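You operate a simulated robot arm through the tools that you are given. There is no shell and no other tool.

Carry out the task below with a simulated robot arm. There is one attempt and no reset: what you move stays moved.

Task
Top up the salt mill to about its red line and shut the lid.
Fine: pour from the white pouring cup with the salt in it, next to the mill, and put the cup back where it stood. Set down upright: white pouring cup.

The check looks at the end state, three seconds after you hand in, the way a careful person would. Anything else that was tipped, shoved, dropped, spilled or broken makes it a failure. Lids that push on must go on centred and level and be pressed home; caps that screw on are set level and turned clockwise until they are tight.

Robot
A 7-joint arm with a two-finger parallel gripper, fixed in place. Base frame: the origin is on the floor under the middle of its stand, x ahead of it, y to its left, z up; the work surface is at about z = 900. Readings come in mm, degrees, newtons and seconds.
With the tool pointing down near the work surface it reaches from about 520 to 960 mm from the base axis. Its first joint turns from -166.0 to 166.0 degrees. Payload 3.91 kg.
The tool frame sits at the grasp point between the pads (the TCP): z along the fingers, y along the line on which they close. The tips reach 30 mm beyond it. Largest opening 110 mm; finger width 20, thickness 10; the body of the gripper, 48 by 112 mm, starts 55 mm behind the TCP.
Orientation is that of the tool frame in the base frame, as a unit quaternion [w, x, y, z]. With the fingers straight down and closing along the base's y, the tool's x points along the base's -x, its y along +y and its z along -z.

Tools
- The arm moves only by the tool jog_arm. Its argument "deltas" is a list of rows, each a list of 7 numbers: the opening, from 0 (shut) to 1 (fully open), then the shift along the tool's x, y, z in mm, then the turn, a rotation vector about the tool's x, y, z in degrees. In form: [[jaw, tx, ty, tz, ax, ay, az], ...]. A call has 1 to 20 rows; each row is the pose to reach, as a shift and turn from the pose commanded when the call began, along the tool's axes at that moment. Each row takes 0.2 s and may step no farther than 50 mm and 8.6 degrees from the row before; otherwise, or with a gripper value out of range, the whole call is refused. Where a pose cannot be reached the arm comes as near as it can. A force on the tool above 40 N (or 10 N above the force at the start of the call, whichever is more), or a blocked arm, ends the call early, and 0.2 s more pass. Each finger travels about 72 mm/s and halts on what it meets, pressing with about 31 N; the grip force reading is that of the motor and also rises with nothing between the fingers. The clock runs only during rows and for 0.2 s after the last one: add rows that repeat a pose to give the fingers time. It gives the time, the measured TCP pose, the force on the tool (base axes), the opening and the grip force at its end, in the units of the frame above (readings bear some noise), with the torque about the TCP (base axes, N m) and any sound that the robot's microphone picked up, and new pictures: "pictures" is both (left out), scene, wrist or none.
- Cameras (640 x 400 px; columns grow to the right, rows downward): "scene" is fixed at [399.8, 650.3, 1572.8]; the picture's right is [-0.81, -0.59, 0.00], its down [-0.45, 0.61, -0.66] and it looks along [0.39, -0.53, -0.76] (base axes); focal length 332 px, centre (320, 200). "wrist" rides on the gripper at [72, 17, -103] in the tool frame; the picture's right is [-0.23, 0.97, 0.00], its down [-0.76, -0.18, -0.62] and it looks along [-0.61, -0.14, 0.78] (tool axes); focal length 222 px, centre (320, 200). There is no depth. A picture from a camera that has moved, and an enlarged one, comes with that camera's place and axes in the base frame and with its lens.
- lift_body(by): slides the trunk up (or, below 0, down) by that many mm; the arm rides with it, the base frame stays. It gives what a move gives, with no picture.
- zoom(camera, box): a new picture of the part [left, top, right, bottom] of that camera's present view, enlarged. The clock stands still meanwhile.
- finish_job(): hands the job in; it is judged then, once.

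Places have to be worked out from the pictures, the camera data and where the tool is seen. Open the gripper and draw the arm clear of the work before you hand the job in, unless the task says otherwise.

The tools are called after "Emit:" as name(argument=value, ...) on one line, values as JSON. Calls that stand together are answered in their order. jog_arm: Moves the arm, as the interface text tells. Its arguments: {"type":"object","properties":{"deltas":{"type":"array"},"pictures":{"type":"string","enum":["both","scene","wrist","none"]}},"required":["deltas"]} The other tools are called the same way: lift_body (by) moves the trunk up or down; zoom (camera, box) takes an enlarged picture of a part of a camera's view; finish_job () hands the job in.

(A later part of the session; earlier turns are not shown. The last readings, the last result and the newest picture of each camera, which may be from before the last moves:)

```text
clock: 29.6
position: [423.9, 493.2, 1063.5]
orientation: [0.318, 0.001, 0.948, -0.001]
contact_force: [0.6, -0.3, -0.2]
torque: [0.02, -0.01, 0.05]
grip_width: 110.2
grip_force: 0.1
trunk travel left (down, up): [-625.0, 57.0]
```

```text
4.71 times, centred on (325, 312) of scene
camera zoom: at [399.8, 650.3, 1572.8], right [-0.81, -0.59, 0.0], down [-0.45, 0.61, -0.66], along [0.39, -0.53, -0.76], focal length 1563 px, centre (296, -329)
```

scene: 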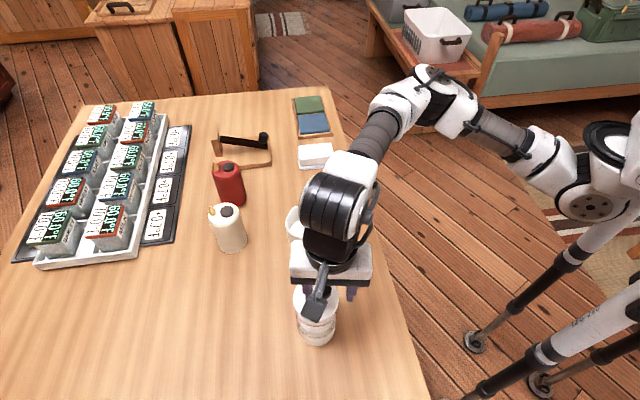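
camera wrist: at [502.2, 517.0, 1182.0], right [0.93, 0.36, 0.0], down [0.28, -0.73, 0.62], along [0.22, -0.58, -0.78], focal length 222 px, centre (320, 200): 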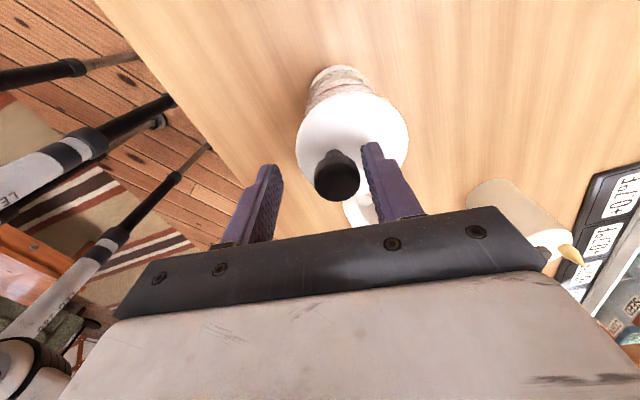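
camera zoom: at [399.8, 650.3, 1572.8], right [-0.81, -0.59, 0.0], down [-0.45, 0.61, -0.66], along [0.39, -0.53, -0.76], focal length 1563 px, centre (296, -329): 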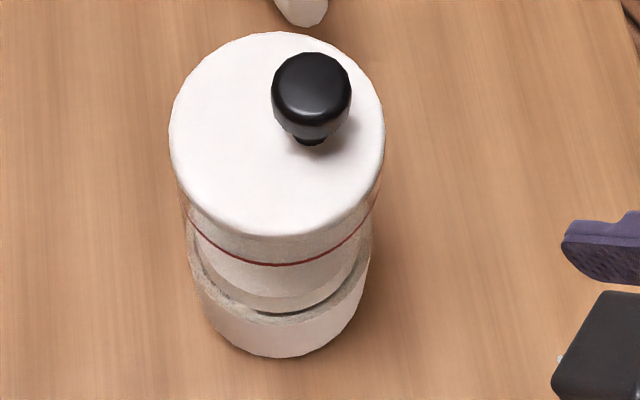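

The lid is a thin disc with no skirt sitting on the glass, and during the pull the lid stayed level while the mill's base swung away from the knob. That hints at a hinge on the side opposite the knob, so I'll zoom in further there.

Emit:
zoom(camera="scene", box=[298, 272, 342, 328])

Emit:
zoom(camera="wrist", box=[275, 165, 345, 240])

```text
7.14 times, centred on (320, 300) of scene
camera zoom: at [399.8, 650.3, 1572.8], right [-0.81, -0.59, 0.0], down [-0.45, 0.61, -0.66], along [0.39, -0.53, -0.76], focal length 2372 px, centre (320, -514)
```

zoom: 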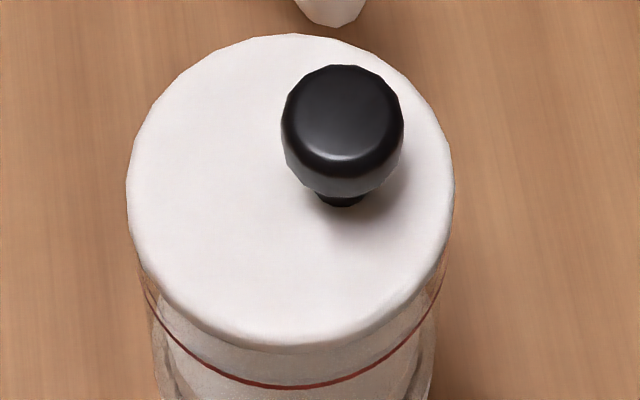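

```text
5.33 times, centred on (310, 202) of wrist
camera zoom: at [302.3, 509.5, 1100.9], right [0.18, 0.97, 0.14], down [0.23, -0.18, 0.96], along [0.96, -0.14, -0.26], focal length 1185 px, centre (373, 187)
```

zoom: 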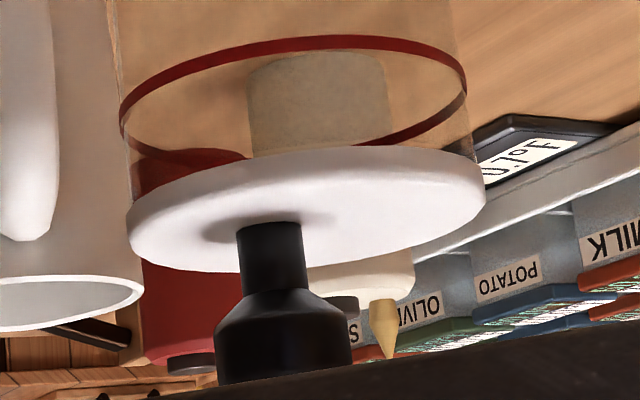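

Reworking the torque reading from the pull, the load hung ~55 mm from the knob toward azimuth ~43°, i.e. at the lid's far edge: the lid is hinged opposite the knob (mill aligned with the table's 45° axis). I'll back off to tool-down and then set up a grip that can follow the hinge arc.

Emit:
jog_arm(deltas=[[1, -17, 0, -23, 0, 8, 0], [1, -34, 0, -46, 0, 16, 0], [1, -50, 0, -69, 0, 24, 0], [1, -69, 0, -92, 0, 31, 0], [1, -69, 0, -92, 0, 37, 0], [1, -69, 0, -92, 0, 37, 0]], pictures="none")

Emit:
jog_arm(deltas=[[1, -8, -18, 0, 0, 0, -8], [1, -16, -36, 0, 0, 0, -16], [1, -24, -54, 0, 0, 0, -24], [1, -32, -72, 0, 0, 0, -32], [1, -40, -90, 0, 0, 0, -40], [1, -46, -105, 0, 0, 0, -45], [1, -46, -105, 0, 0, 0, -45]], pictures="both")

```text
clock: 31.0
position: [423.7, 492.2, 1180.6]
orientation: [-0.002, -0.001, 1.0, 0.0]
contact_force: [0.1, -0.8, -0.1]
torque: [-0.03, 0.02, -0.03]
grip_width: 110.2
grip_force: 0.0
trunk travel left (down, up): [-625.0, 57.0]
```

```text
clock: 32.6
position: [470.4, 387.0, 1179.7]
orientation: [0.0, -0.384, 0.923, 0.0]
contact_force: [0.4, 0.3, -0.4]
torque: [0.02, -0.02, 0.0]
grip_width: 109.9
grip_force: 0.0
trunk travel left (down, up): [-625.0, 57.0]
camera wrist: at [407.5, 347.2, 1282.4], right [-0.53, 0.85, 0.0], down [0.66, 0.41, 0.62], along [0.53, 0.33, -0.78], focal length 222 px, centre (320, 200)
```

scene: 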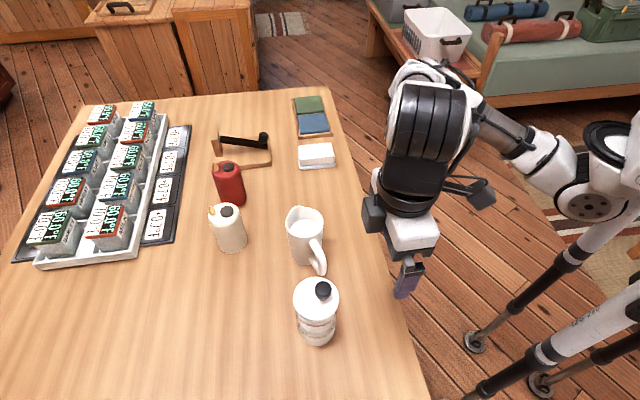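
wrist: 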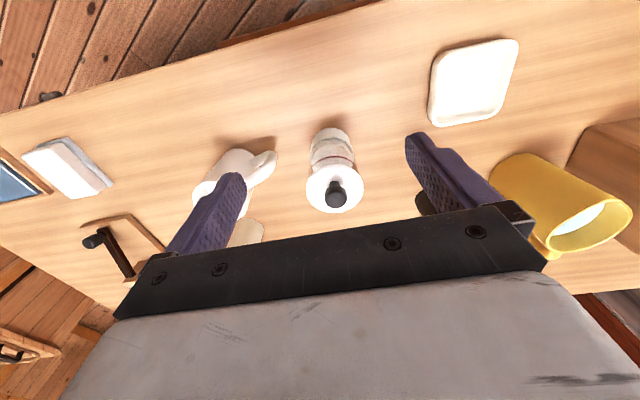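

The view is now along the table's axis, with the mill straight ahead. I'll zoom on the mill to refine knob and lid geometry.

Emit:
zoom(camera="wrist", box=[285, 115, 385, 220])

Emit:
zoom(camera="wrist", box=[180, 120, 300, 240])

Emit:
zoom(camera="scene", box=[285, 270, 350, 350])

```text
3.81 times, centred on (335, 168) of wrist
camera zoom: at [407.5, 347.2, 1282.4], right [-0.53, 0.85, 0.0], down [0.66, 0.41, 0.62], along [0.53, 0.33, -0.78], focal length 846 px, centre (263, 324)
```

zoom: 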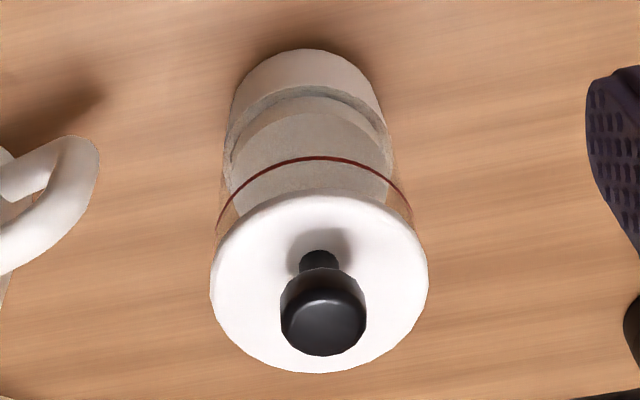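

```text
3.33 times, centred on (240, 180) of wrist
camera zoom: at [407.5, 347.2, 1282.4], right [-0.53, 0.85, 0.0], down [0.66, 0.41, 0.62], along [0.53, 0.33, -0.78], focal length 740 px, centre (587, 267)
```

zoom: 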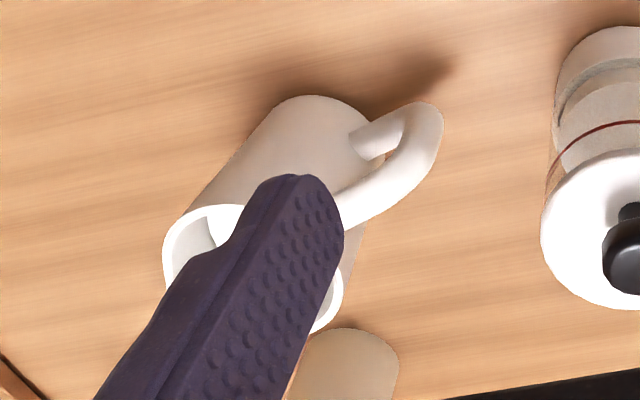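

```text
5.00 times, centred on (318, 310) of scene
camera zoom: at [399.8, 650.3, 1572.8], right [-0.81, -0.59, 0.0], down [-0.45, 0.61, -0.66], along [0.39, -0.53, -0.76], focal length 1660 px, centre (332, -350)
```

zoom: 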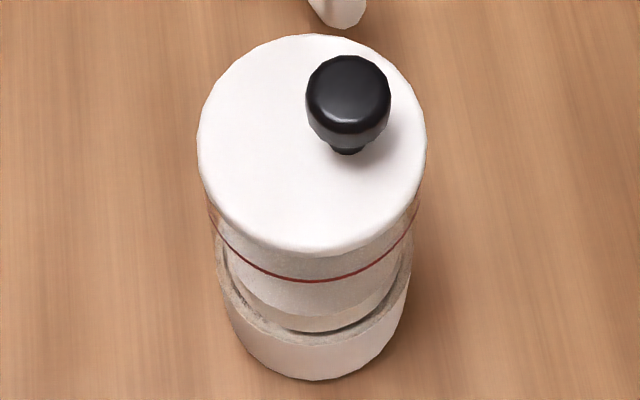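

Refined estimates: lid centre ≈ (547, 459), lid top z≈1043, knob axis ≈ (536, 453) with its head at z≈1063–1080; hinge line at the far edge along azimuth ~35°. I'll yaw to that plane and pitch the tool to 30° below horizontal, 100 mm short of the knob.

Emit:
jog_arm(deltas=[[0.7, 0, 7, 25, 0, 0, 5], [0.5, -0.4, 15, 54.5, 0, 0, 10], [0.5, -0.4, 15, 54.5, 0, 0, 10]], pictures="none")

Emit:
jog_arm(deltas=[[0.5, 0, 0, 0, 0, -8, 0], [0.5, 0, 0, 0, 0, -16, 0], [0.5, 0, 0, 0, 0, -24, 0], [0.5, 0, 0, 0, 0, -32, 0], [0.5, 0, 0, 0, 0, -40, 0], [0.5, 0, 0, 0, 0, -48, 0], [0.5, 0, 0, 0, 0, -54, 0], [0.5, 0, 0, 0, 0, -60, 0], [0.5, 0, 0, 0, 0, -60, 0]], pictures="both")

```text
clock: 33.4
position: [459.0, 398.6, 1124.8]
orientation: [-0.001, -0.301, 0.954, 0.0]
contact_force: [-0.3, -0.4, 0.8]
torque: [0.0, 0.02, 0.01]
grip_width: 54.8
grip_force: 0.0
trunk travel left (down, up): [-625.0, 57.0]
```

```text
clock: 35.4
position: [458.9, 399.4, 1125.1]
orientation: [0.478, -0.261, 0.825, 0.152]
contact_force: [0.6, 0.3, 0.4]
torque: [-0.01, 0.0, 0.01]
grip_width: 54.9
grip_force: 0.1
trunk travel left (down, up): [-625.0, 57.0]
camera wrist: at [346.2, 340.3, 1112.7], right [-0.47, 0.86, 0.2], down [-0.03, -0.24, 0.97], along [0.88, 0.45, 0.14], focal length 222 px, centre (320, 200)
```

scene: 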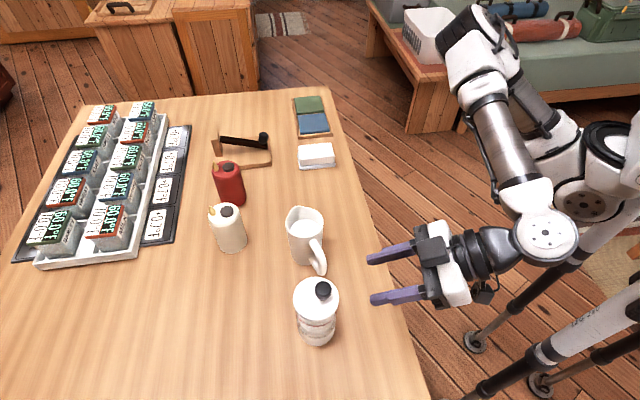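
wrist: 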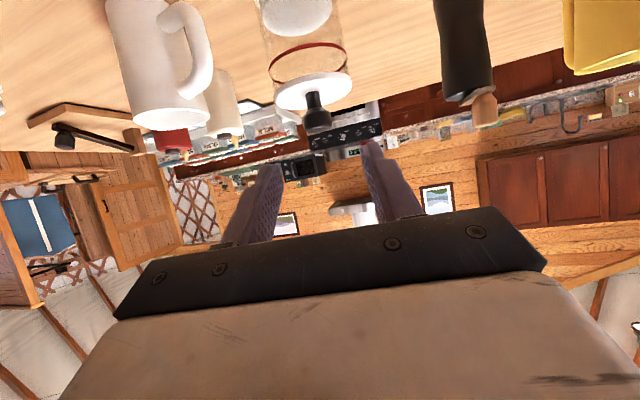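

Excellent side view of lid and knob. I'll zoom to measure knob height and alignment.

Emit:
zoom(camera="wrist", box=[255, 0, 375, 140])

Emit:
zoom(camera="wrist", box=[210, 60, 430, 250])

```text
2.86 times, centred on (315, 70) of wrist
camera zoom: at [346.2, 340.3, 1112.7], right [-0.47, 0.86, 0.2], down [-0.03, -0.24, 0.97], along [0.88, 0.45, 0.14], focal length 635 px, centre (334, 571)
```

zoom: 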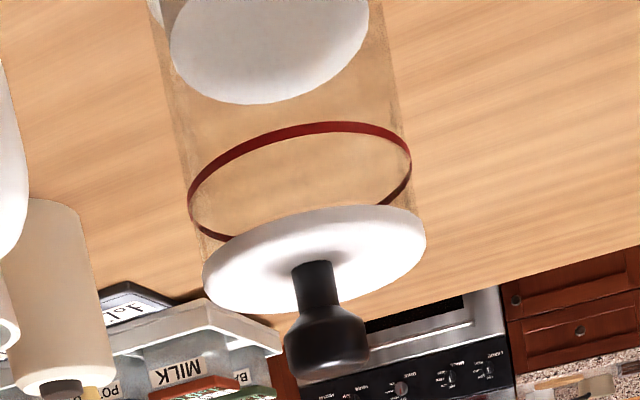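

```text
2.11 times, centred on (320, 155) of wrist
camera zoom: at [346.2, 340.3, 1112.7], right [-0.47, 0.86, 0.2], down [-0.03, -0.24, 0.97], along [0.88, 0.45, 0.14], focal length 468 px, centre (320, 295)
```

zoom: 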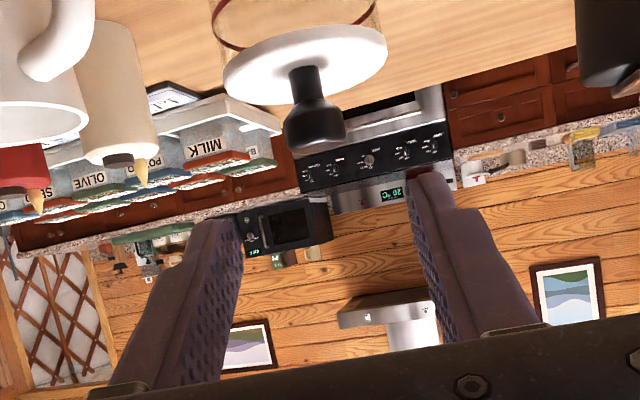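

The stem base measures at (536.3, 452.5, 1043), consistent across views, and the knob head centre is at z≈1069, straight ahead of the tool. I'll advance 100 mm along the tool axis so the fingers straddle the head.

Emit:
jog_arm(deltas=[[0.5, 0.5, 0, 30, 0, 0, 0], [0.5, 1, 0, 60, 0, 0, 0], [0.5, 1.3, -0.4, 85, 0, 0, 0], [0.5, 1.3, -0.4, 100, 0, 0, 0], [0.5, 1.3, -0.4, 100, 0, 0, 0]], pictures="both")

Emit:
zoom(camera="wrist", box=[210, 60, 430, 250])

Emit:
zoom(camera="scene", box=[270, 240, 390, 350])

```text
clock: 36.6
position: [529.7, 449.1, 1073.2]
orientation: [0.476, -0.261, 0.826, 0.15]
contact_force: [-0.5, 0.5, 1.4]
torque: [-0.03, -0.04, -0.02]
grip_width: 54.8
grip_force: 0.1
trunk travel left (down, up): [-625.0, 57.0]
camera wrist: at [417.0, 390.4, 1061.7], right [-0.47, 0.86, 0.2], down [-0.03, -0.24, 0.97], along [0.88, 0.45, 0.13], focal length 222 px, centre (320, 200)
```

scene: 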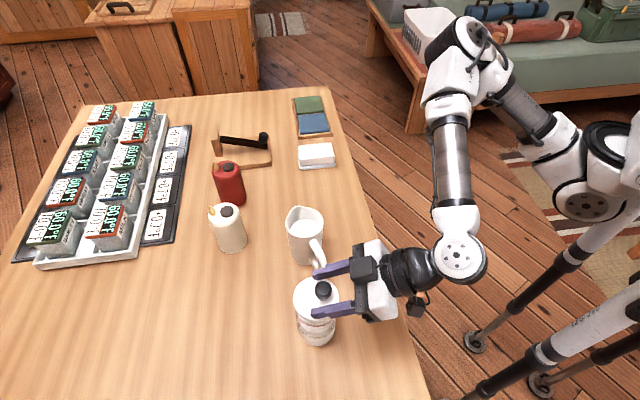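
wrist: 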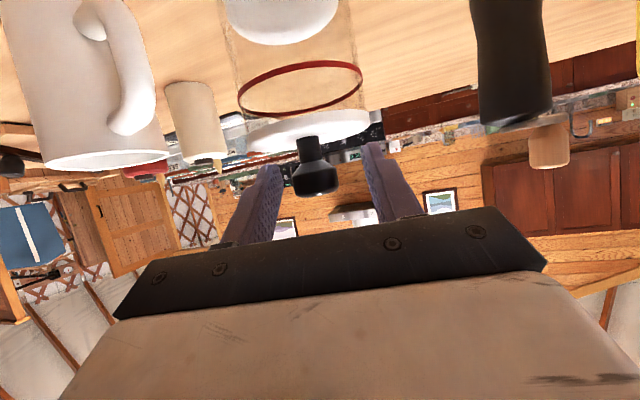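

```text
2.11 times, centred on (320, 155) of wrist
camera zoom: at [417.0, 390.4, 1061.7], right [-0.47, 0.86, 0.2], down [-0.03, -0.24, 0.97], along [0.88, 0.45, 0.13], focal length 468 px, centre (320, 295)
```

zoom: 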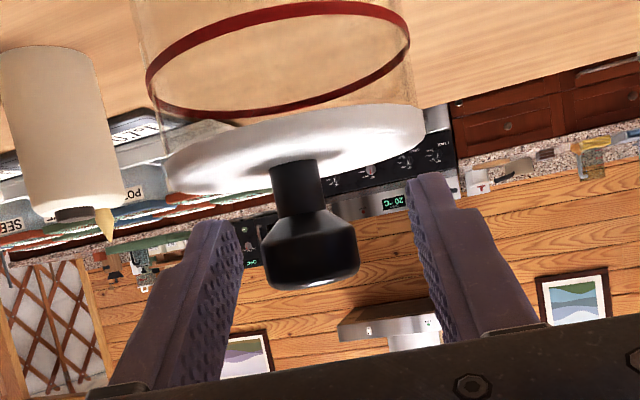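

```text
3.64 times, centred on (330, 295) of scene
camera zoom: at [399.8, 650.3, 1572.8], right [-0.81, -0.59, 0.0], down [-0.45, 0.61, -0.66], along [0.39, -0.53, -0.76], focal length 1208 px, centre (284, -146)
```

zoom: 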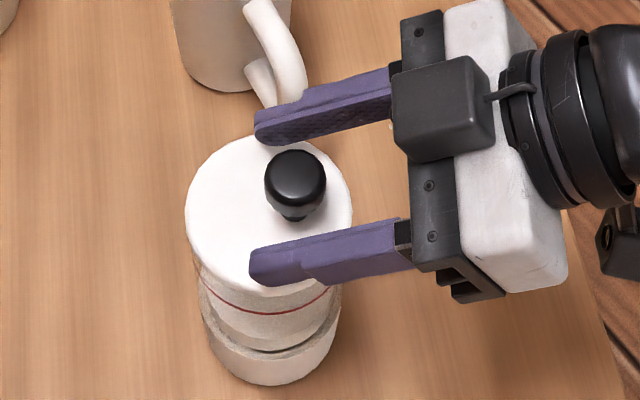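

Knob head sits within the finger span, about 2.5 mm off toward tool −y. I'll shift by that and close on the head, with the closing axis along the hinge line.

Emit:
jog_arm(deltas=[[0.45, 0, -1.3, 0, 0, 0, 0], [0.35, 0, -2.5, 0, 0, 0, 0], [0.25, 0, -2.5, 0, 0, 0, 0], [0.1, 0, -2.5, 0, 0, 0, 0], [0.1, 0, -2.5, 0, 0, 0, 0], [0.1, 0, -2.5, 0, 0, 0, 0]], pictures="none")

Emit:
zoom(camera="wrist", box=[210, 60, 430, 250])

Emit:
zoom(camera="scene", box=[270, 240, 390, 350])

```text
clock: 38.0
position: [532.3, 447.3, 1074.5]
orientation: [0.477, -0.26, 0.826, 0.149]
contact_force: [-1.1, 1.2, 0.7]
torque: [0.05, 0.0, 0.02]
grip_width: 22.9
grip_force: 31.0
trunk travel left (down, up): [-625.0, 57.0]
```

```text
2.11 times, centred on (320, 155) of wrist
camera zoom: at [418.6, 388.1, 1061.5], right [-0.47, 0.86, 0.2], down [-0.03, -0.24, 0.97], along [0.88, 0.45, 0.13], focal length 468 px, centre (320, 295)
```

zoom: 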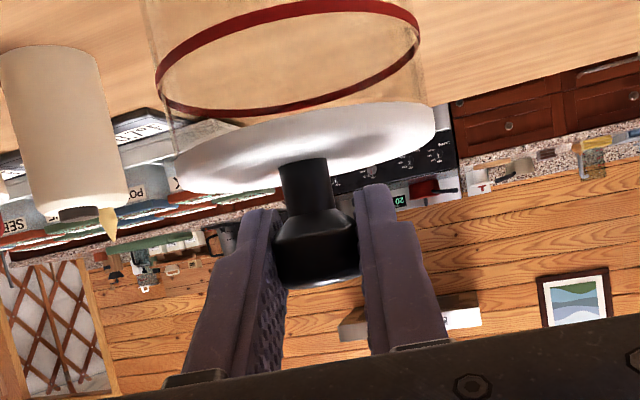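

```text
3.64 times, centred on (330, 295) of scene
camera zoom: at [399.8, 650.3, 1572.8], right [-0.81, -0.59, 0.0], down [-0.45, 0.61, -0.66], along [0.39, -0.53, -0.76], focal length 1208 px, centre (284, -146)
```

zoom: 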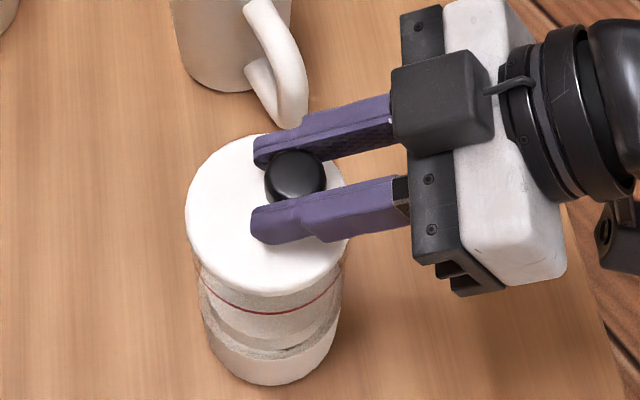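

Grip is clean with almost no stray force. I'll now start opening along an 8° arc about the presumed hinge and check the forces.

Emit:
jog_arm(deltas=[[0.1, -2.3, 0, 0.1, 0, 2, 0], [0.1, -4.6, 0, 0.2, 0, 4, 0], [0.1, -6.9, 0, 0.4, 0, 6, 0], [0.1, -9.2, 0, 0.7, 0, 8, 0], [0.1, -9.2, 0, 0.7, 0, 8, 0]], pictures="none")

Emit:
zoom(camera="wrist", box=[210, 60, 430, 250])

Emit:
zoom(camera="scene", box=[270, 240, 390, 350])

```text
clock: 39.2
position: [536.7, 449.0, 1081.6]
orientation: [0.418, -0.271, 0.857, 0.133]
contact_force: [4.3, 3.2, 5.6]
torque: [0.21, -0.57, -0.01]
grip_width: 23.3
grip_force: 30.6
trunk travel left (down, up): [-625.0, 57.0]
```

```text
2.11 times, centred on (320, 155) of wrist
camera zoom: at [422.5, 390.9, 1087.4], right [-0.44, 0.88, 0.18], down [0.08, -0.16, 0.98], along [0.89, 0.45, 0.0], focal length 468 px, centre (320, 295)
```

zoom: 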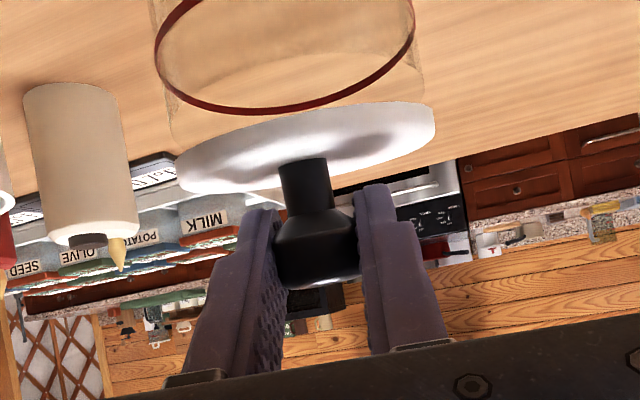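

```text
3.64 times, centred on (330, 295) of scene
camera zoom: at [399.8, 650.3, 1572.8], right [-0.81, -0.59, 0.0], down [-0.45, 0.61, -0.66], along [0.39, -0.53, -0.76], focal length 1208 px, centre (284, -146)
```

zoom: 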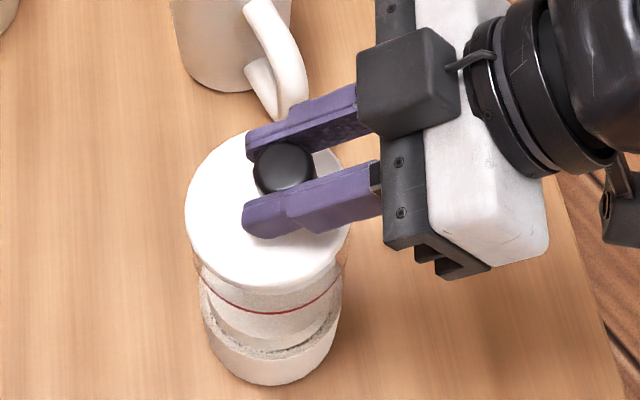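

The lid is lifting on the knob side while the mill stands still, so it is indeed hinged at the far edge. The reaction suggests the pivot is slightly farther and lower than assumed; I'll adjust and continue the arc to about 16°.

Emit:
jog_arm(deltas=[[0.1, -3.2, 0, 0.6, 0, 2, 0], [0.1, -6.5, 0, 1.2, 0, 4, 0], [0.1, -9, 0, 1.6, 0, 6, 0], [0.1, -11.6, 0, 2.1, 0, 8, 0], [0.1, -11.6, 0, 2.1, 0, 8, 0]], pictures="none")

Emit:
zoom(camera="wrist", box=[210, 60, 430, 250])

Emit:
zoom(camera="scene", box=[270, 240, 390, 350])

```text
clock: 40.4
position: [541.8, 452.8, 1088.8]
orientation: [0.356, -0.279, 0.885, 0.113]
contact_force: [-0.9, 0.2, 1.7]
torque: [0.06, -0.02, -0.03]
grip_width: 22.9
grip_force: 30.8
trunk travel left (down, up): [-625.0, 57.0]
```

```text
2.11 times, centred on (320, 155) of wrist
camera zoom: at [431.0, 396.6, 1112.5], right [-0.43, 0.89, 0.16], down [0.2, -0.08, 0.98], along [0.88, 0.45, -0.14], focal length 468 px, centre (320, 295)
```

zoom: 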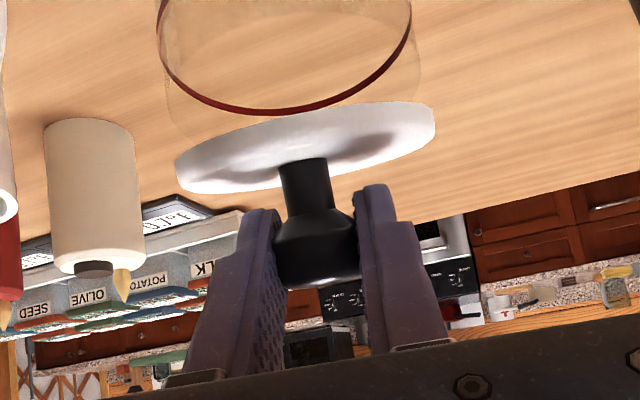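

```text
3.64 times, centred on (330, 295) of scene
camera zoom: at [399.8, 650.3, 1572.8], right [-0.81, -0.59, 0.0], down [-0.45, 0.61, -0.66], along [0.39, -0.53, -0.76], focal length 1208 px, centre (284, -146)
```

zoom: 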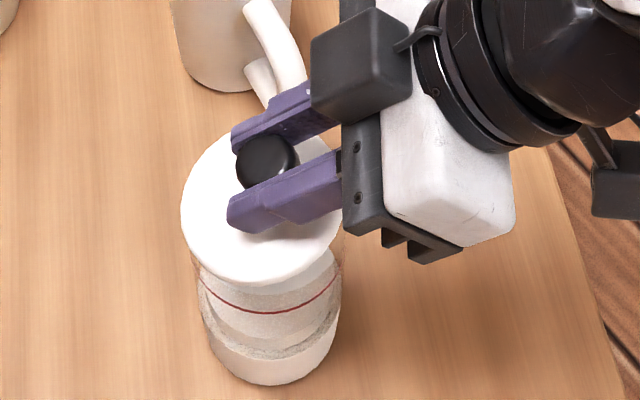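

Forces are now near zero with the lid open ~16° and the mill steady, so the pivot model is good. I'll continue the arc to ~32°.

Emit:
jog_arm(deltas=[[0.1, -5.2, 0, 0.55, 0, 4, 0], [0.1, -10.3, 0, 1.5, 0, 8, 0], [0.1, -15.4, 0, 2.8, 0, 12, 0], [0.1, -20.4, 0, 4.4, 0, 16, 0], [0.1, -20.4, 0, 4.4, 0, 16, 0]], pictures="none")

Emit:
zoom(camera="scene", box=[270, 240, 390, 350])

```text
clock: 41.6
position: [557.2, 464.6, 1100.2]
orientation: [0.23, -0.293, 0.925, 0.073]
contact_force: [-1.5, -1.1, 0.2]
torque: [-0.02, 0.09, 0.01]
grip_width: 22.7
grip_force: 30.7
trunk travel left (down, up): [-625.0, 57.0]
```

```text
3.64 times, centred on (330, 295) of scene
camera zoom: at [399.8, 650.3, 1572.8], right [-0.81, -0.59, 0.0], down [-0.45, 0.61, -0.66], along [0.39, -0.53, -0.76], focal length 1208 px, centre (284, -146)
```

zoom: 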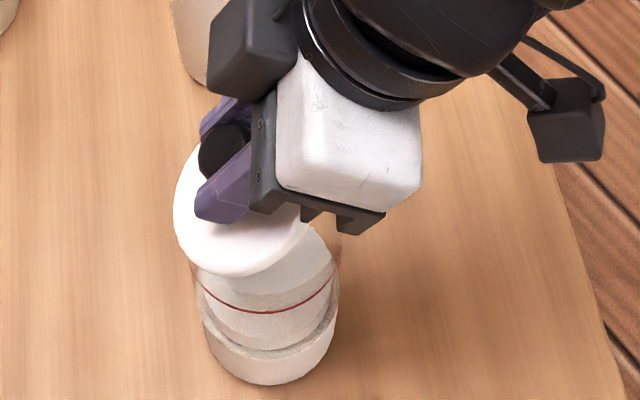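

Very low forces again. I'll continue the arc to ~56°.

Emit:
jog_arm(deltas=[[0.1, -5.2, 0, 0.6, 0, 4, 0], [0.1, -10.3, 0, 1.5, 0, 8, 0], [0.1, -15.4, 0, 2.8, 0, 12, 0], [0.1, -20.4, 0, 4.4, 0, 16, 0], [0.1, -25.2, 0, 6.4, 0, 20, 0], [0.1, -29.9, 0, 8.7, 0, 24, 0], [0.1, -29.9, 0, 8.7, 0, 24, 0]], pictures="none")

Emit:
zoom(camera="scene", box=[250, 220, 390, 350])

```text
clock: 43.2
position: [581.1, 481.2, 1108.4]
orientation: [0.034, -0.301, 0.953, 0.011]
contact_force: [0.2, 0.2, 20.2]
torque: [0.07, -0.13, 0.0]
grip_width: 23.1
grip_force: 31.3
trunk travel left (down, up): [-625.0, 57.0]
```

```text
3.08 times, centred on (320, 285) of scene
camera zoom: at [399.8, 650.3, 1572.8], right [-0.81, -0.59, 0.0], down [-0.45, 0.61, -0.66], along [0.39, -0.53, -0.76], focal length 1022 px, centre (320, -62)
```

zoom: 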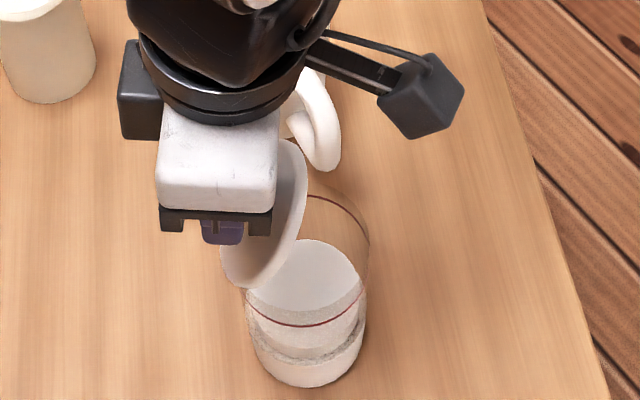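

The lid is about 56° open but I'm pressing ~20 N down on the hinge; the true radius is slightly larger. I'll relieve by raising 2 mm.

Emit:
jog_arm(deltas=[[0.1, 0, 0, -1, 0, 0, 0], [0.1, 0, 0, -2, 0, 0, 0], [0.1, 0, 0, -2, 0, 0, 0]], pictures="none")

```text
clock: 44.0
position: [581.0, 481.7, 1110.0]
orientation: [0.033, -0.301, 0.953, 0.011]
contact_force: [-1.6, 1.8, 9.8]
torque: [0.21, 0.14, -0.09]
grip_width: 22.8
grip_force: 30.9
trunk travel left (down, up): [-625.0, 57.0]
```

Relieved by half; I'll raise 2 mm more and continue the arc with the larger radius to ~72°.

Emit:
jog_arm(deltas=[[0.1, 0, 0, -2, 0, 0, 0], [0.1, -5.6, 0, -1.4, 0, 4, 0], [0.1, -11, 0, -0.5, 0, 8, 0], [0.1, -16.4, 0, 0.9, 0, 12, 0], [0.1, -21.6, 0, 2.6, 0, 16, 0], [0.1, -21.6, 0, 2.6, 0, 16, 0]], pictures="none")

Emit:
zoom(camera="scene", box=[250, 220, 390, 350])

```text
clock: 45.4
position: [599.4, 494.9, 1107.8]
orientation: [-0.099, -0.3, 0.948, -0.032]
contact_force: [-1.3, -0.4, 1.2]
torque: [-0.11, 0.03, 0.0]
grip_width: 22.8
grip_force: 30.8
trunk travel left (down, up): [-625.0, 57.0]
```

```text
3.08 times, centred on (320, 285) of scene
camera zoom: at [399.8, 650.3, 1572.8], right [-0.81, -0.59, 0.0], down [-0.45, 0.61, -0.66], along [0.39, -0.53, -0.76], focal length 1022 px, centre (320, -62)
```

zoom: 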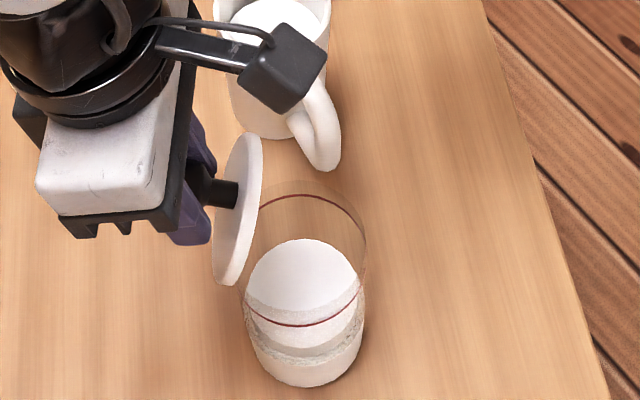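

The lid is nearly vertical with negligible force. I'll continue the arc to ~88°.

Emit:
jog_arm(deltas=[[0.1, -5.5, 0, 0.6, 0, 4, 0], [0.1, -10.9, 0, 1.5, 0, 8, 0], [0.1, -16.2, 0, 2.9, 0, 12, 0], [0.1, -21.5, 0, 4.6, 0, 16, 0], [0.1, -21.5, 0, 4.6, 0, 16, 0]], pictures="scene")

Emit:
zoom(camera="scene", box=[250, 220, 390, 350])

```text
clock: 46.6
position: [599.7, 483.2, 1093.8]
orientation: [-0.228, -0.292, 0.926, -0.07]
contact_force: [8.1, 8.0, 22.9]
torque: [0.01, 0.1, -0.14]
grip_width: 22.5
grip_force: 30.9
out of reach, approached as far as the arm can: row 3, 4, 5
trunk travel left (down, up): [-625.0, 57.0]
```

scene: 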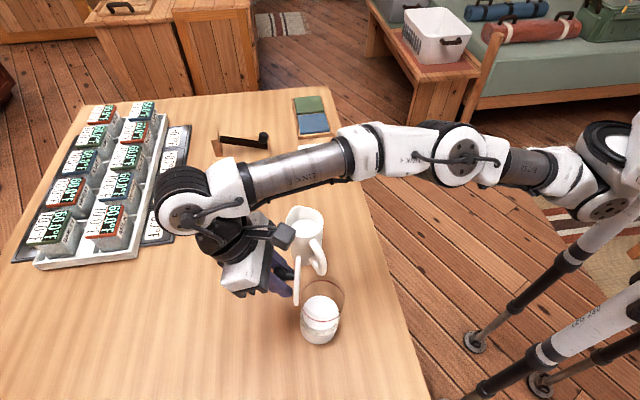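

```text
3.08 times, centred on (320, 285) of scene
camera zoom: at [399.8, 650.3, 1572.8], right [-0.81, -0.59, 0.0], down [-0.45, 0.61, -0.66], along [0.39, -0.53, -0.76], focal length 1022 px, centre (320, -62)
```

zoom: 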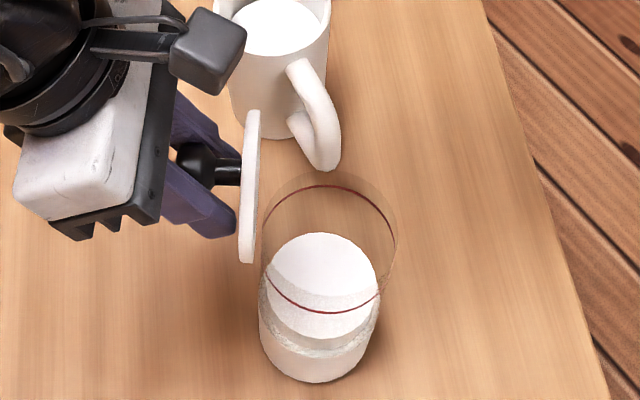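

The arm hit its reach limit and dragged the mill ~9 mm toward the robot, with ~25 N on it; the lid itself is now about vertical. I'll back the command to just above the actual pose to unload it.

Emit:
jog_arm(deltas=[[0.1, 20.7, -9.8, 11, 0, -3, 0], [0.1, 20.7, -9.8, 11, 0, -3, 0]], pictures="scene")

Emit:
zoom(camera="scene", box=[250, 220, 390, 350])

```text
clock: 47.2
position: [586.6, 458.9, 1092.3]
orientation: [-0.206, -0.293, 0.931, -0.064]
contact_force: [5.5, 3.7, 20.0]
torque: [-0.17, 0.2, 0.05]
grip_width: 22.7
grip_force: 31.2
trunk travel left (down, up): [-625.0, 57.0]
```

scene: 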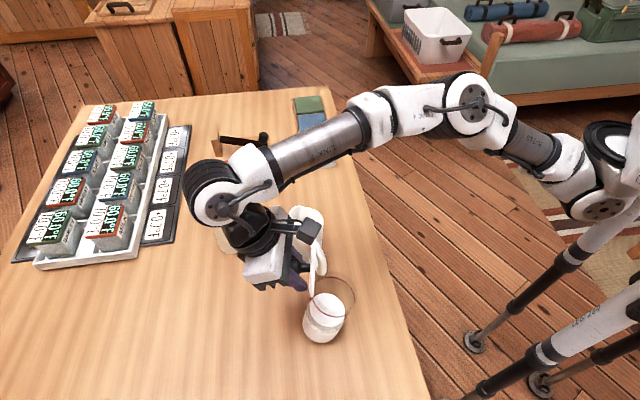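

```text
3.08 times, centred on (320, 285) of scene
camera zoom: at [399.8, 650.3, 1572.8], right [-0.81, -0.59, 0.0], down [-0.45, 0.61, -0.66], along [0.39, -0.53, -0.76], focal length 1022 px, centre (320, -62)
```

zoom: 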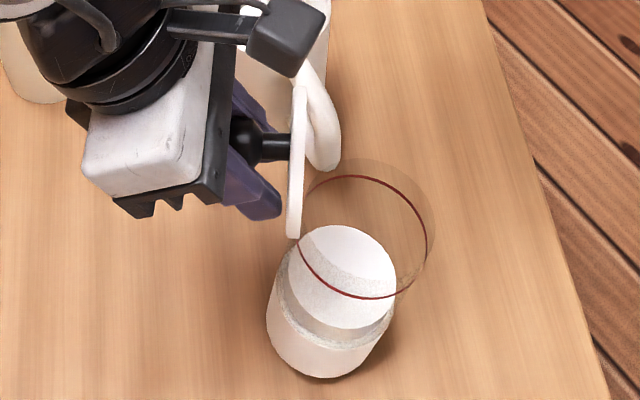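

My correction was relative to the clipped pose, so it pulled the mill into a lean of ~10°. I'll reverse that move smoothly right away.

Emit:
jog_arm(deltas=[[0.1, -7, 3.3, -3.3, 0, -1, 0], [0.1, -14, 6.6, -6.6, 0, -2, 0], [0.1, -21.2, 9.8, -9.9, 0, -3, 0]], pictures="scene")

Emit:
zoom(camera="scene", box=[250, 220, 390, 350])

```text
clock: 48.0
position: [600.3, 483.3, 1090.6]
orientation: [-0.182, -0.297, 0.936, -0.058]
contact_force: [-0.2, -0.7, -4.5]
torque: [0.0, -0.11, -0.04]
grip_width: 23.0
grip_force: 30.7
trunk travel left (down, up): [-625.0, 57.0]
```

scene: 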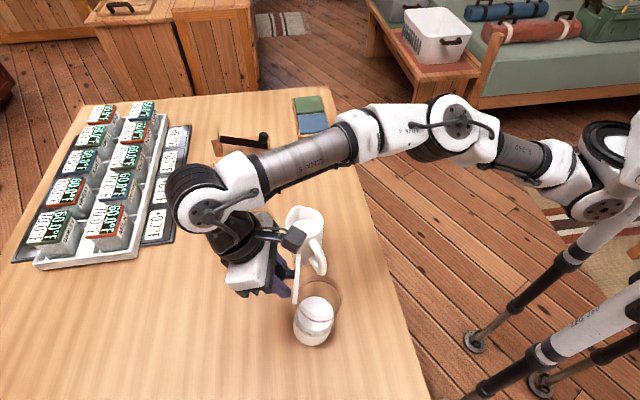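

```text
3.08 times, centred on (320, 285) of scene
camera zoom: at [399.8, 650.3, 1572.8], right [-0.81, -0.59, 0.0], down [-0.45, 0.61, -0.66], along [0.39, -0.53, -0.76], focal length 1022 px, centre (320, -62)
```

zoom: 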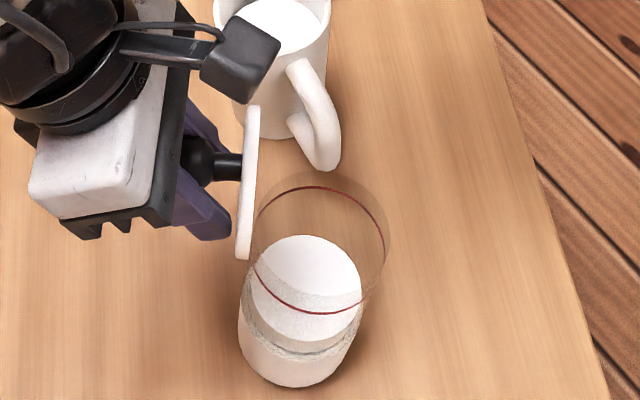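

Now the mill hangs lightly (−4.5 N) and still leans a little. I'll lower 4 mm to let its base take the weight.

Emit:
jog_arm(deltas=[[0.1, -0.7, 0, 1.9, 0, 0, 0], [0.1, -1.5, 0, 3.7, 0, 0, 0], [0.1, -1.5, 0, 3.7, 0, 0, 0]], pictures="none")

Emit:
zoom(camera="scene", box=[250, 220, 390, 350])

```text
clock: 48.8
position: [600.7, 482.2, 1091.4]
orientation: [-0.18, -0.295, 0.937, -0.056]
contact_force: [8.2, 4.4, 25.8]
torque: [-0.18, 0.09, 0.17]
grip_width: 22.8
grip_force: 31.0
trunk travel left (down, up): [-625.0, 57.0]
```

```text
3.08 times, centred on (320, 285) of scene
camera zoom: at [399.8, 650.3, 1572.8], right [-0.81, -0.59, 0.0], down [-0.45, 0.61, -0.66], along [0.39, -0.53, -0.76], focal length 1022 px, centre (320, -62)
```

zoom: 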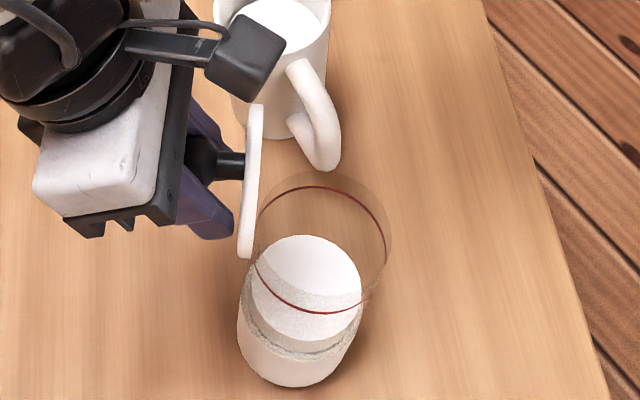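

The mill is jammed leaning on its near base edge. To stand it up the hinge must move outward and slightly sideways, so I'll move outward ~9 mm and +h 9 mm while rotating the lid back 8°.

Emit:
jog_arm(deltas=[[0.1, -1.9, 2.2, -2.2, 0, -2, 0], [0.1, -3.8, 4.5, -3, 0, -4, 0], [0.1, -5.7, 6.7, -3.5, 0, -6, 0], [0.1, -7.7, 9, -3.9, 0, -8, 0], [0.1, -7.7, 9, -3.9, 0, -8, 0]], pictures="none")

Emit:
zoom(camera="scene", box=[250, 220, 390, 350])

```text
clock: 50.0
position: [603.4, 495.0, 1087.3]
orientation: [-0.118, -0.299, 0.946, -0.037]
contact_force: [-0.3, -0.8, -4.1]
torque: [0.01, -0.01, -0.01]
grip_width: 22.8
grip_force: 31.1
trunk travel left (down, up): [-625.0, 57.0]
```

```text
3.08 times, centred on (320, 285) of scene
camera zoom: at [399.8, 650.3, 1572.8], right [-0.81, -0.59, 0.0], down [-0.45, 0.61, -0.66], along [0.39, -0.53, -0.76], focal length 1022 px, centre (320, -62)
```

zoom: 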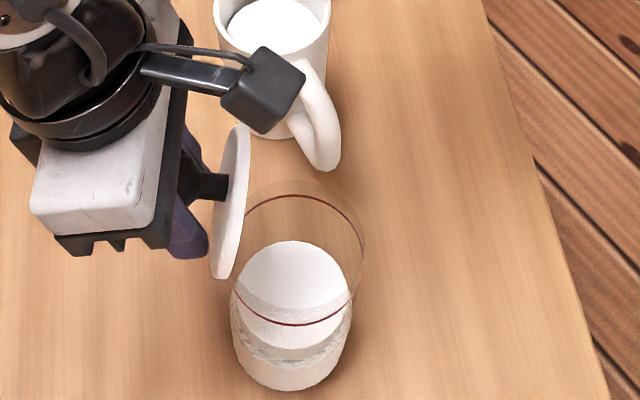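

Nearly upright now, still hanging slightly (−4 N). I'll lower 2.5 mm.

Emit:
jog_arm(deltas=[[0.1, -0.3, 0, 1.2, 0, 0, 0], [0.1, -0.6, 0, 2.4, 0, 0, 0], [0.1, -0.6, 0, 2.4, 0, 0, 0]], pictures="none")

Emit:
zoom(camera="scene", box=[250, 220, 390, 350])

```text
clock: 50.8
position: [602.9, 494.4, 1087.3]
orientation: [-0.115, -0.299, 0.947, -0.035]
contact_force: [6.4, 4.5, 13.9]
torque: [-0.03, -0.14, 0.09]
grip_width: 22.6
grip_force: 31.7
trunk travel left (down, up): [-625.0, 57.0]
```

```text
3.08 times, centred on (320, 285) of scene
camera zoom: at [399.8, 650.3, 1572.8], right [-0.81, -0.59, 0.0], down [-0.45, 0.61, -0.66], along [0.39, -0.53, -0.76], focal length 1022 px, centre (320, -62)
```

zoom: 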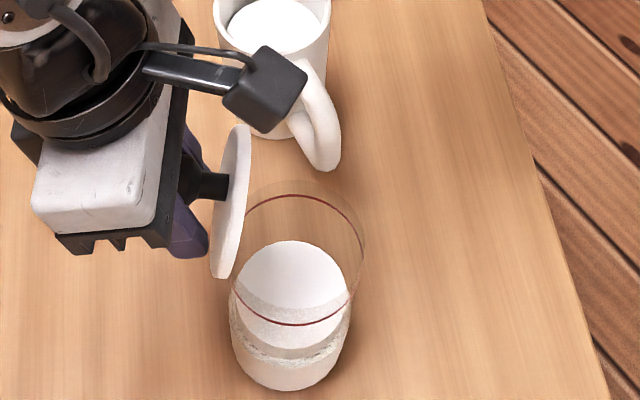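

Now it presses ~14 N down with an outward reaction; the last bit of lean needs ~3 mm more outward. I'll apply that and ease 1 mm up.

Emit:
jog_arm(deltas=[[0.1, -1.3, 0, -0.9, 0, 0, 0], [0.1, -2.7, 0, -1.7, 0, 0, 0], [0.1, -2.7, 0, -1.7, 0, 0, 0]], pictures="none")

Emit:
zoom(camera="scene", box=[250, 220, 390, 350])

```text
clock: 51.6
position: [605.7, 496.5, 1087.1]
orientation: [-0.117, -0.299, 0.946, -0.036]
contact_force: [2.7, 3.9, 6.1]
torque: [0.14, 0.0, -0.12]
grip_width: 22.9
grip_force: 30.7
trunk travel left (down, up): [-625.0, 57.0]
```

```text
3.08 times, centred on (320, 285) of scene
camera zoom: at [399.8, 650.3, 1572.8], right [-0.81, -0.59, 0.0], down [-0.45, 0.61, -0.66], along [0.39, -0.53, -0.76], focal length 1022 px, centre (320, -62)
```

zoom: 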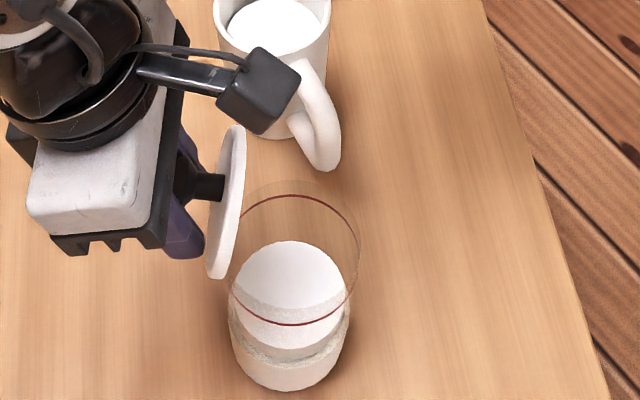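

The mill is upright again with small forces. I'll open the lid 4° more in small steps (still within reach) to bring it past its balance point before letting go.

Emit:
jog_arm(deltas=[[0.1, -1.2, 0, 0.2, 0, 1.3, 0], [0.1, -2.4, 0, 0.5, 0, 2.6, 0], [0.1, -3.6, 0, 0.8, 0, 4, 0], [0.1, -3.6, 0, 0.8, 0, 4, 0]], pictures="none")

Emit:
zoom(camera="scene", box=[250, 220, 390, 350])

```text
clock: 52.6
position: [609.5, 497.0, 1084.8]
orientation: [-0.15, -0.298, 0.942, -0.047]
contact_force: [1.3, 0.9, 2.8]
torque: [-0.04, -0.07, -0.04]
grip_width: 23.0
grip_force: 30.7
trunk travel left (down, up): [-625.0, 57.0]
```

```text
3.08 times, centred on (320, 285) of scene
camera zoom: at [399.8, 650.3, 1572.8], right [-0.81, -0.59, 0.0], down [-0.45, 0.61, -0.66], along [0.39, -0.53, -0.76], focal length 1022 px, centre (320, -62)
```

zoom: 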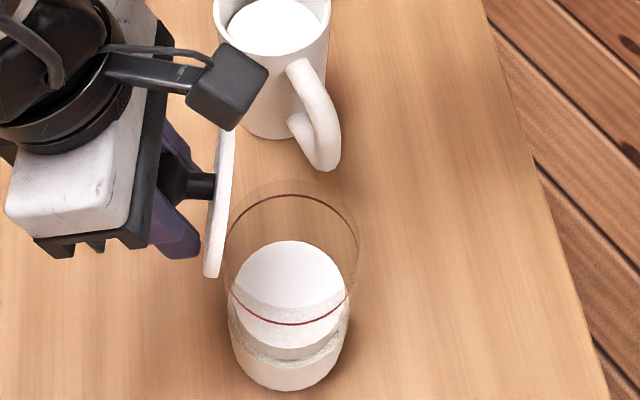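

Still low force and upright. Another 3° in small steps.

Emit:
jog_arm(deltas=[[0.1, -0.9, 0, 0.2, 0, 1, 0], [0.1, -1.8, 0, 0.4, 0, 2, 0], [0.1, -2.7, 0, 0.6, 0, 3, 0], [0.1, -2.7, 0, 0.6, 0, 3, 0]], pictures="none")

Emit:
zoom(camera="scene", box=[250, 220, 390, 350])

```text
clock: 53.6
position: [609.5, 499.1, 1083.5]
orientation: [-0.174, -0.296, 0.938, -0.054]
contact_force: [2.2, 3.2, 6.5]
torque: [0.02, -0.05, -0.02]
grip_width: 22.8
grip_force: 31.0
trunk travel left (down, up): [-625.0, 57.0]
```

```text
3.08 times, centred on (320, 285) of scene
camera zoom: at [399.8, 650.3, 1572.8], right [-0.81, -0.59, 0.0], down [-0.45, 0.61, -0.66], along [0.39, -0.53, -0.76], focal length 1022 px, centre (320, -62)
```

zoom: 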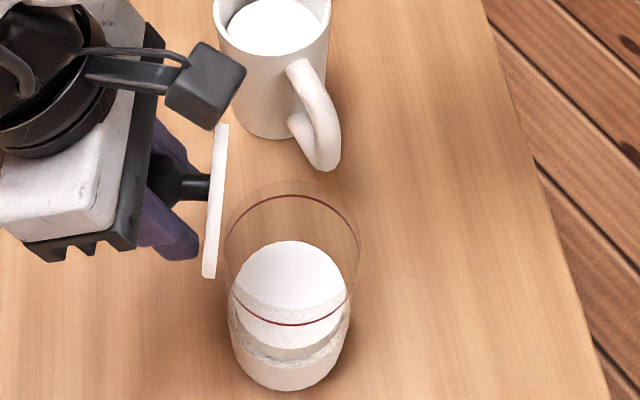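

The lid is now exactly edge-on (vertical) with the mill upright and low forces. I'll open the fingers gently and see where the lid settles.

Emit:
jog_arm(deltas=[[0.2, 0, 0, 0, 0, 0, 0], [0.24, 0, 0, 0, 0, 0, 0], [0.28, 0, 0, 0, 0, 0, 0], [0.35, 0, 0, 0, 0, 0, 0], [0.35, 0, 0, 0, 0, 0, 0], [0.35, 0, 0, 0, 0, 0, 0]], pictures="scene")

Emit:
zoom(camera="scene", box=[250, 220, 390, 350])

Emit:
zoom(camera="wrist", box=[170, 50, 470, 280])

```text
clock: 55.0
position: [609.4, 498.5, 1084.3]
orientation: [-0.173, -0.296, 0.938, -0.056]
contact_force: [0.7, 0.5, -0.1]
torque: [-0.01, 0.02, 0.02]
grip_width: 38.4
grip_force: 0.1
trunk travel left (down, up): [-625.0, 57.0]
```

scene: 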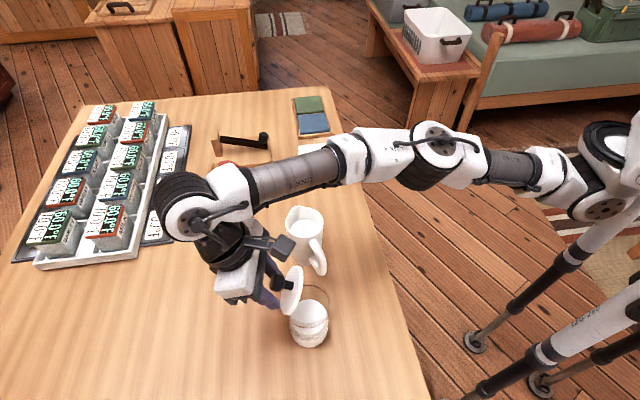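

```text
3.08 times, centred on (320, 285) of scene
camera zoom: at [399.8, 650.3, 1572.8], right [-0.81, -0.59, 0.0], down [-0.45, 0.61, -0.66], along [0.39, -0.53, -0.76], focal length 1022 px, centre (320, -62)
```

zoom: 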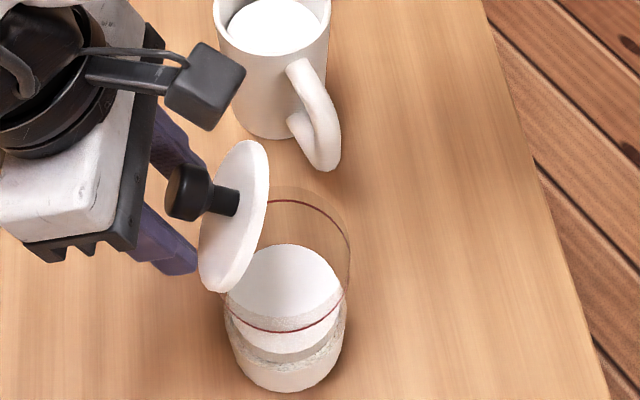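

```text
1.74 times, centred on (320, 165) of wrist
camera zoom: at [574.7, 495.5, 1205.4], right [-0.39, 0.92, -0.08], down [0.87, 0.39, 0.31], along [0.32, 0.05, -0.95], focal length 386 px, centre (320, 261)
```

zoom: 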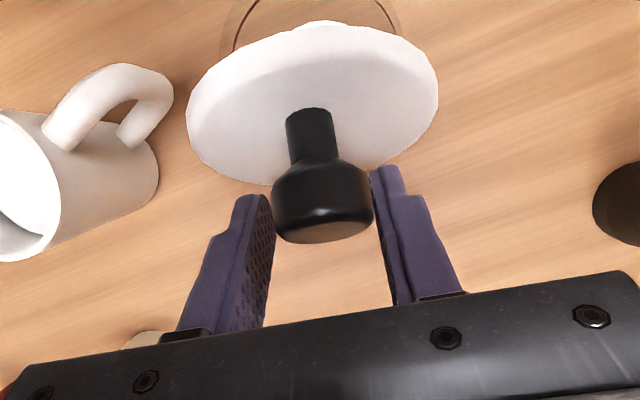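

After release the lid leaned back to roughly 70°. I'll wait briefly to see whether it is resting or still moving.

Emit:
jog_arm(deltas=[[0.35, 0, 0, 0, 0, 0, 0]], pictures="none")

Emit:
zoom(camera="scene", box=[250, 220, 390, 350])

```text
clock: 55.4
position: [610.6, 499.0, 1083.6]
orientation: [-0.174, -0.296, 0.938, -0.055]
contact_force: [0.8, 0.1, 0.7]
torque: [0.0, -0.04, 0.0]
grip_width: 38.7
grip_force: 0.2
trunk travel left (down, up): [-625.0, 57.0]
```

```text
3.08 times, centred on (320, 285) of scene
camera zoom: at [399.8, 650.3, 1572.8], right [-0.81, -0.59, 0.0], down [-0.45, 0.61, -0.66], along [0.39, -0.53, -0.76], focal length 1022 px, centre (320, -62)
```

zoom: 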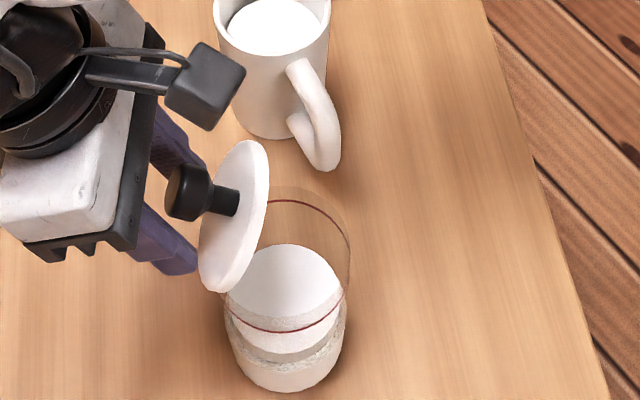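

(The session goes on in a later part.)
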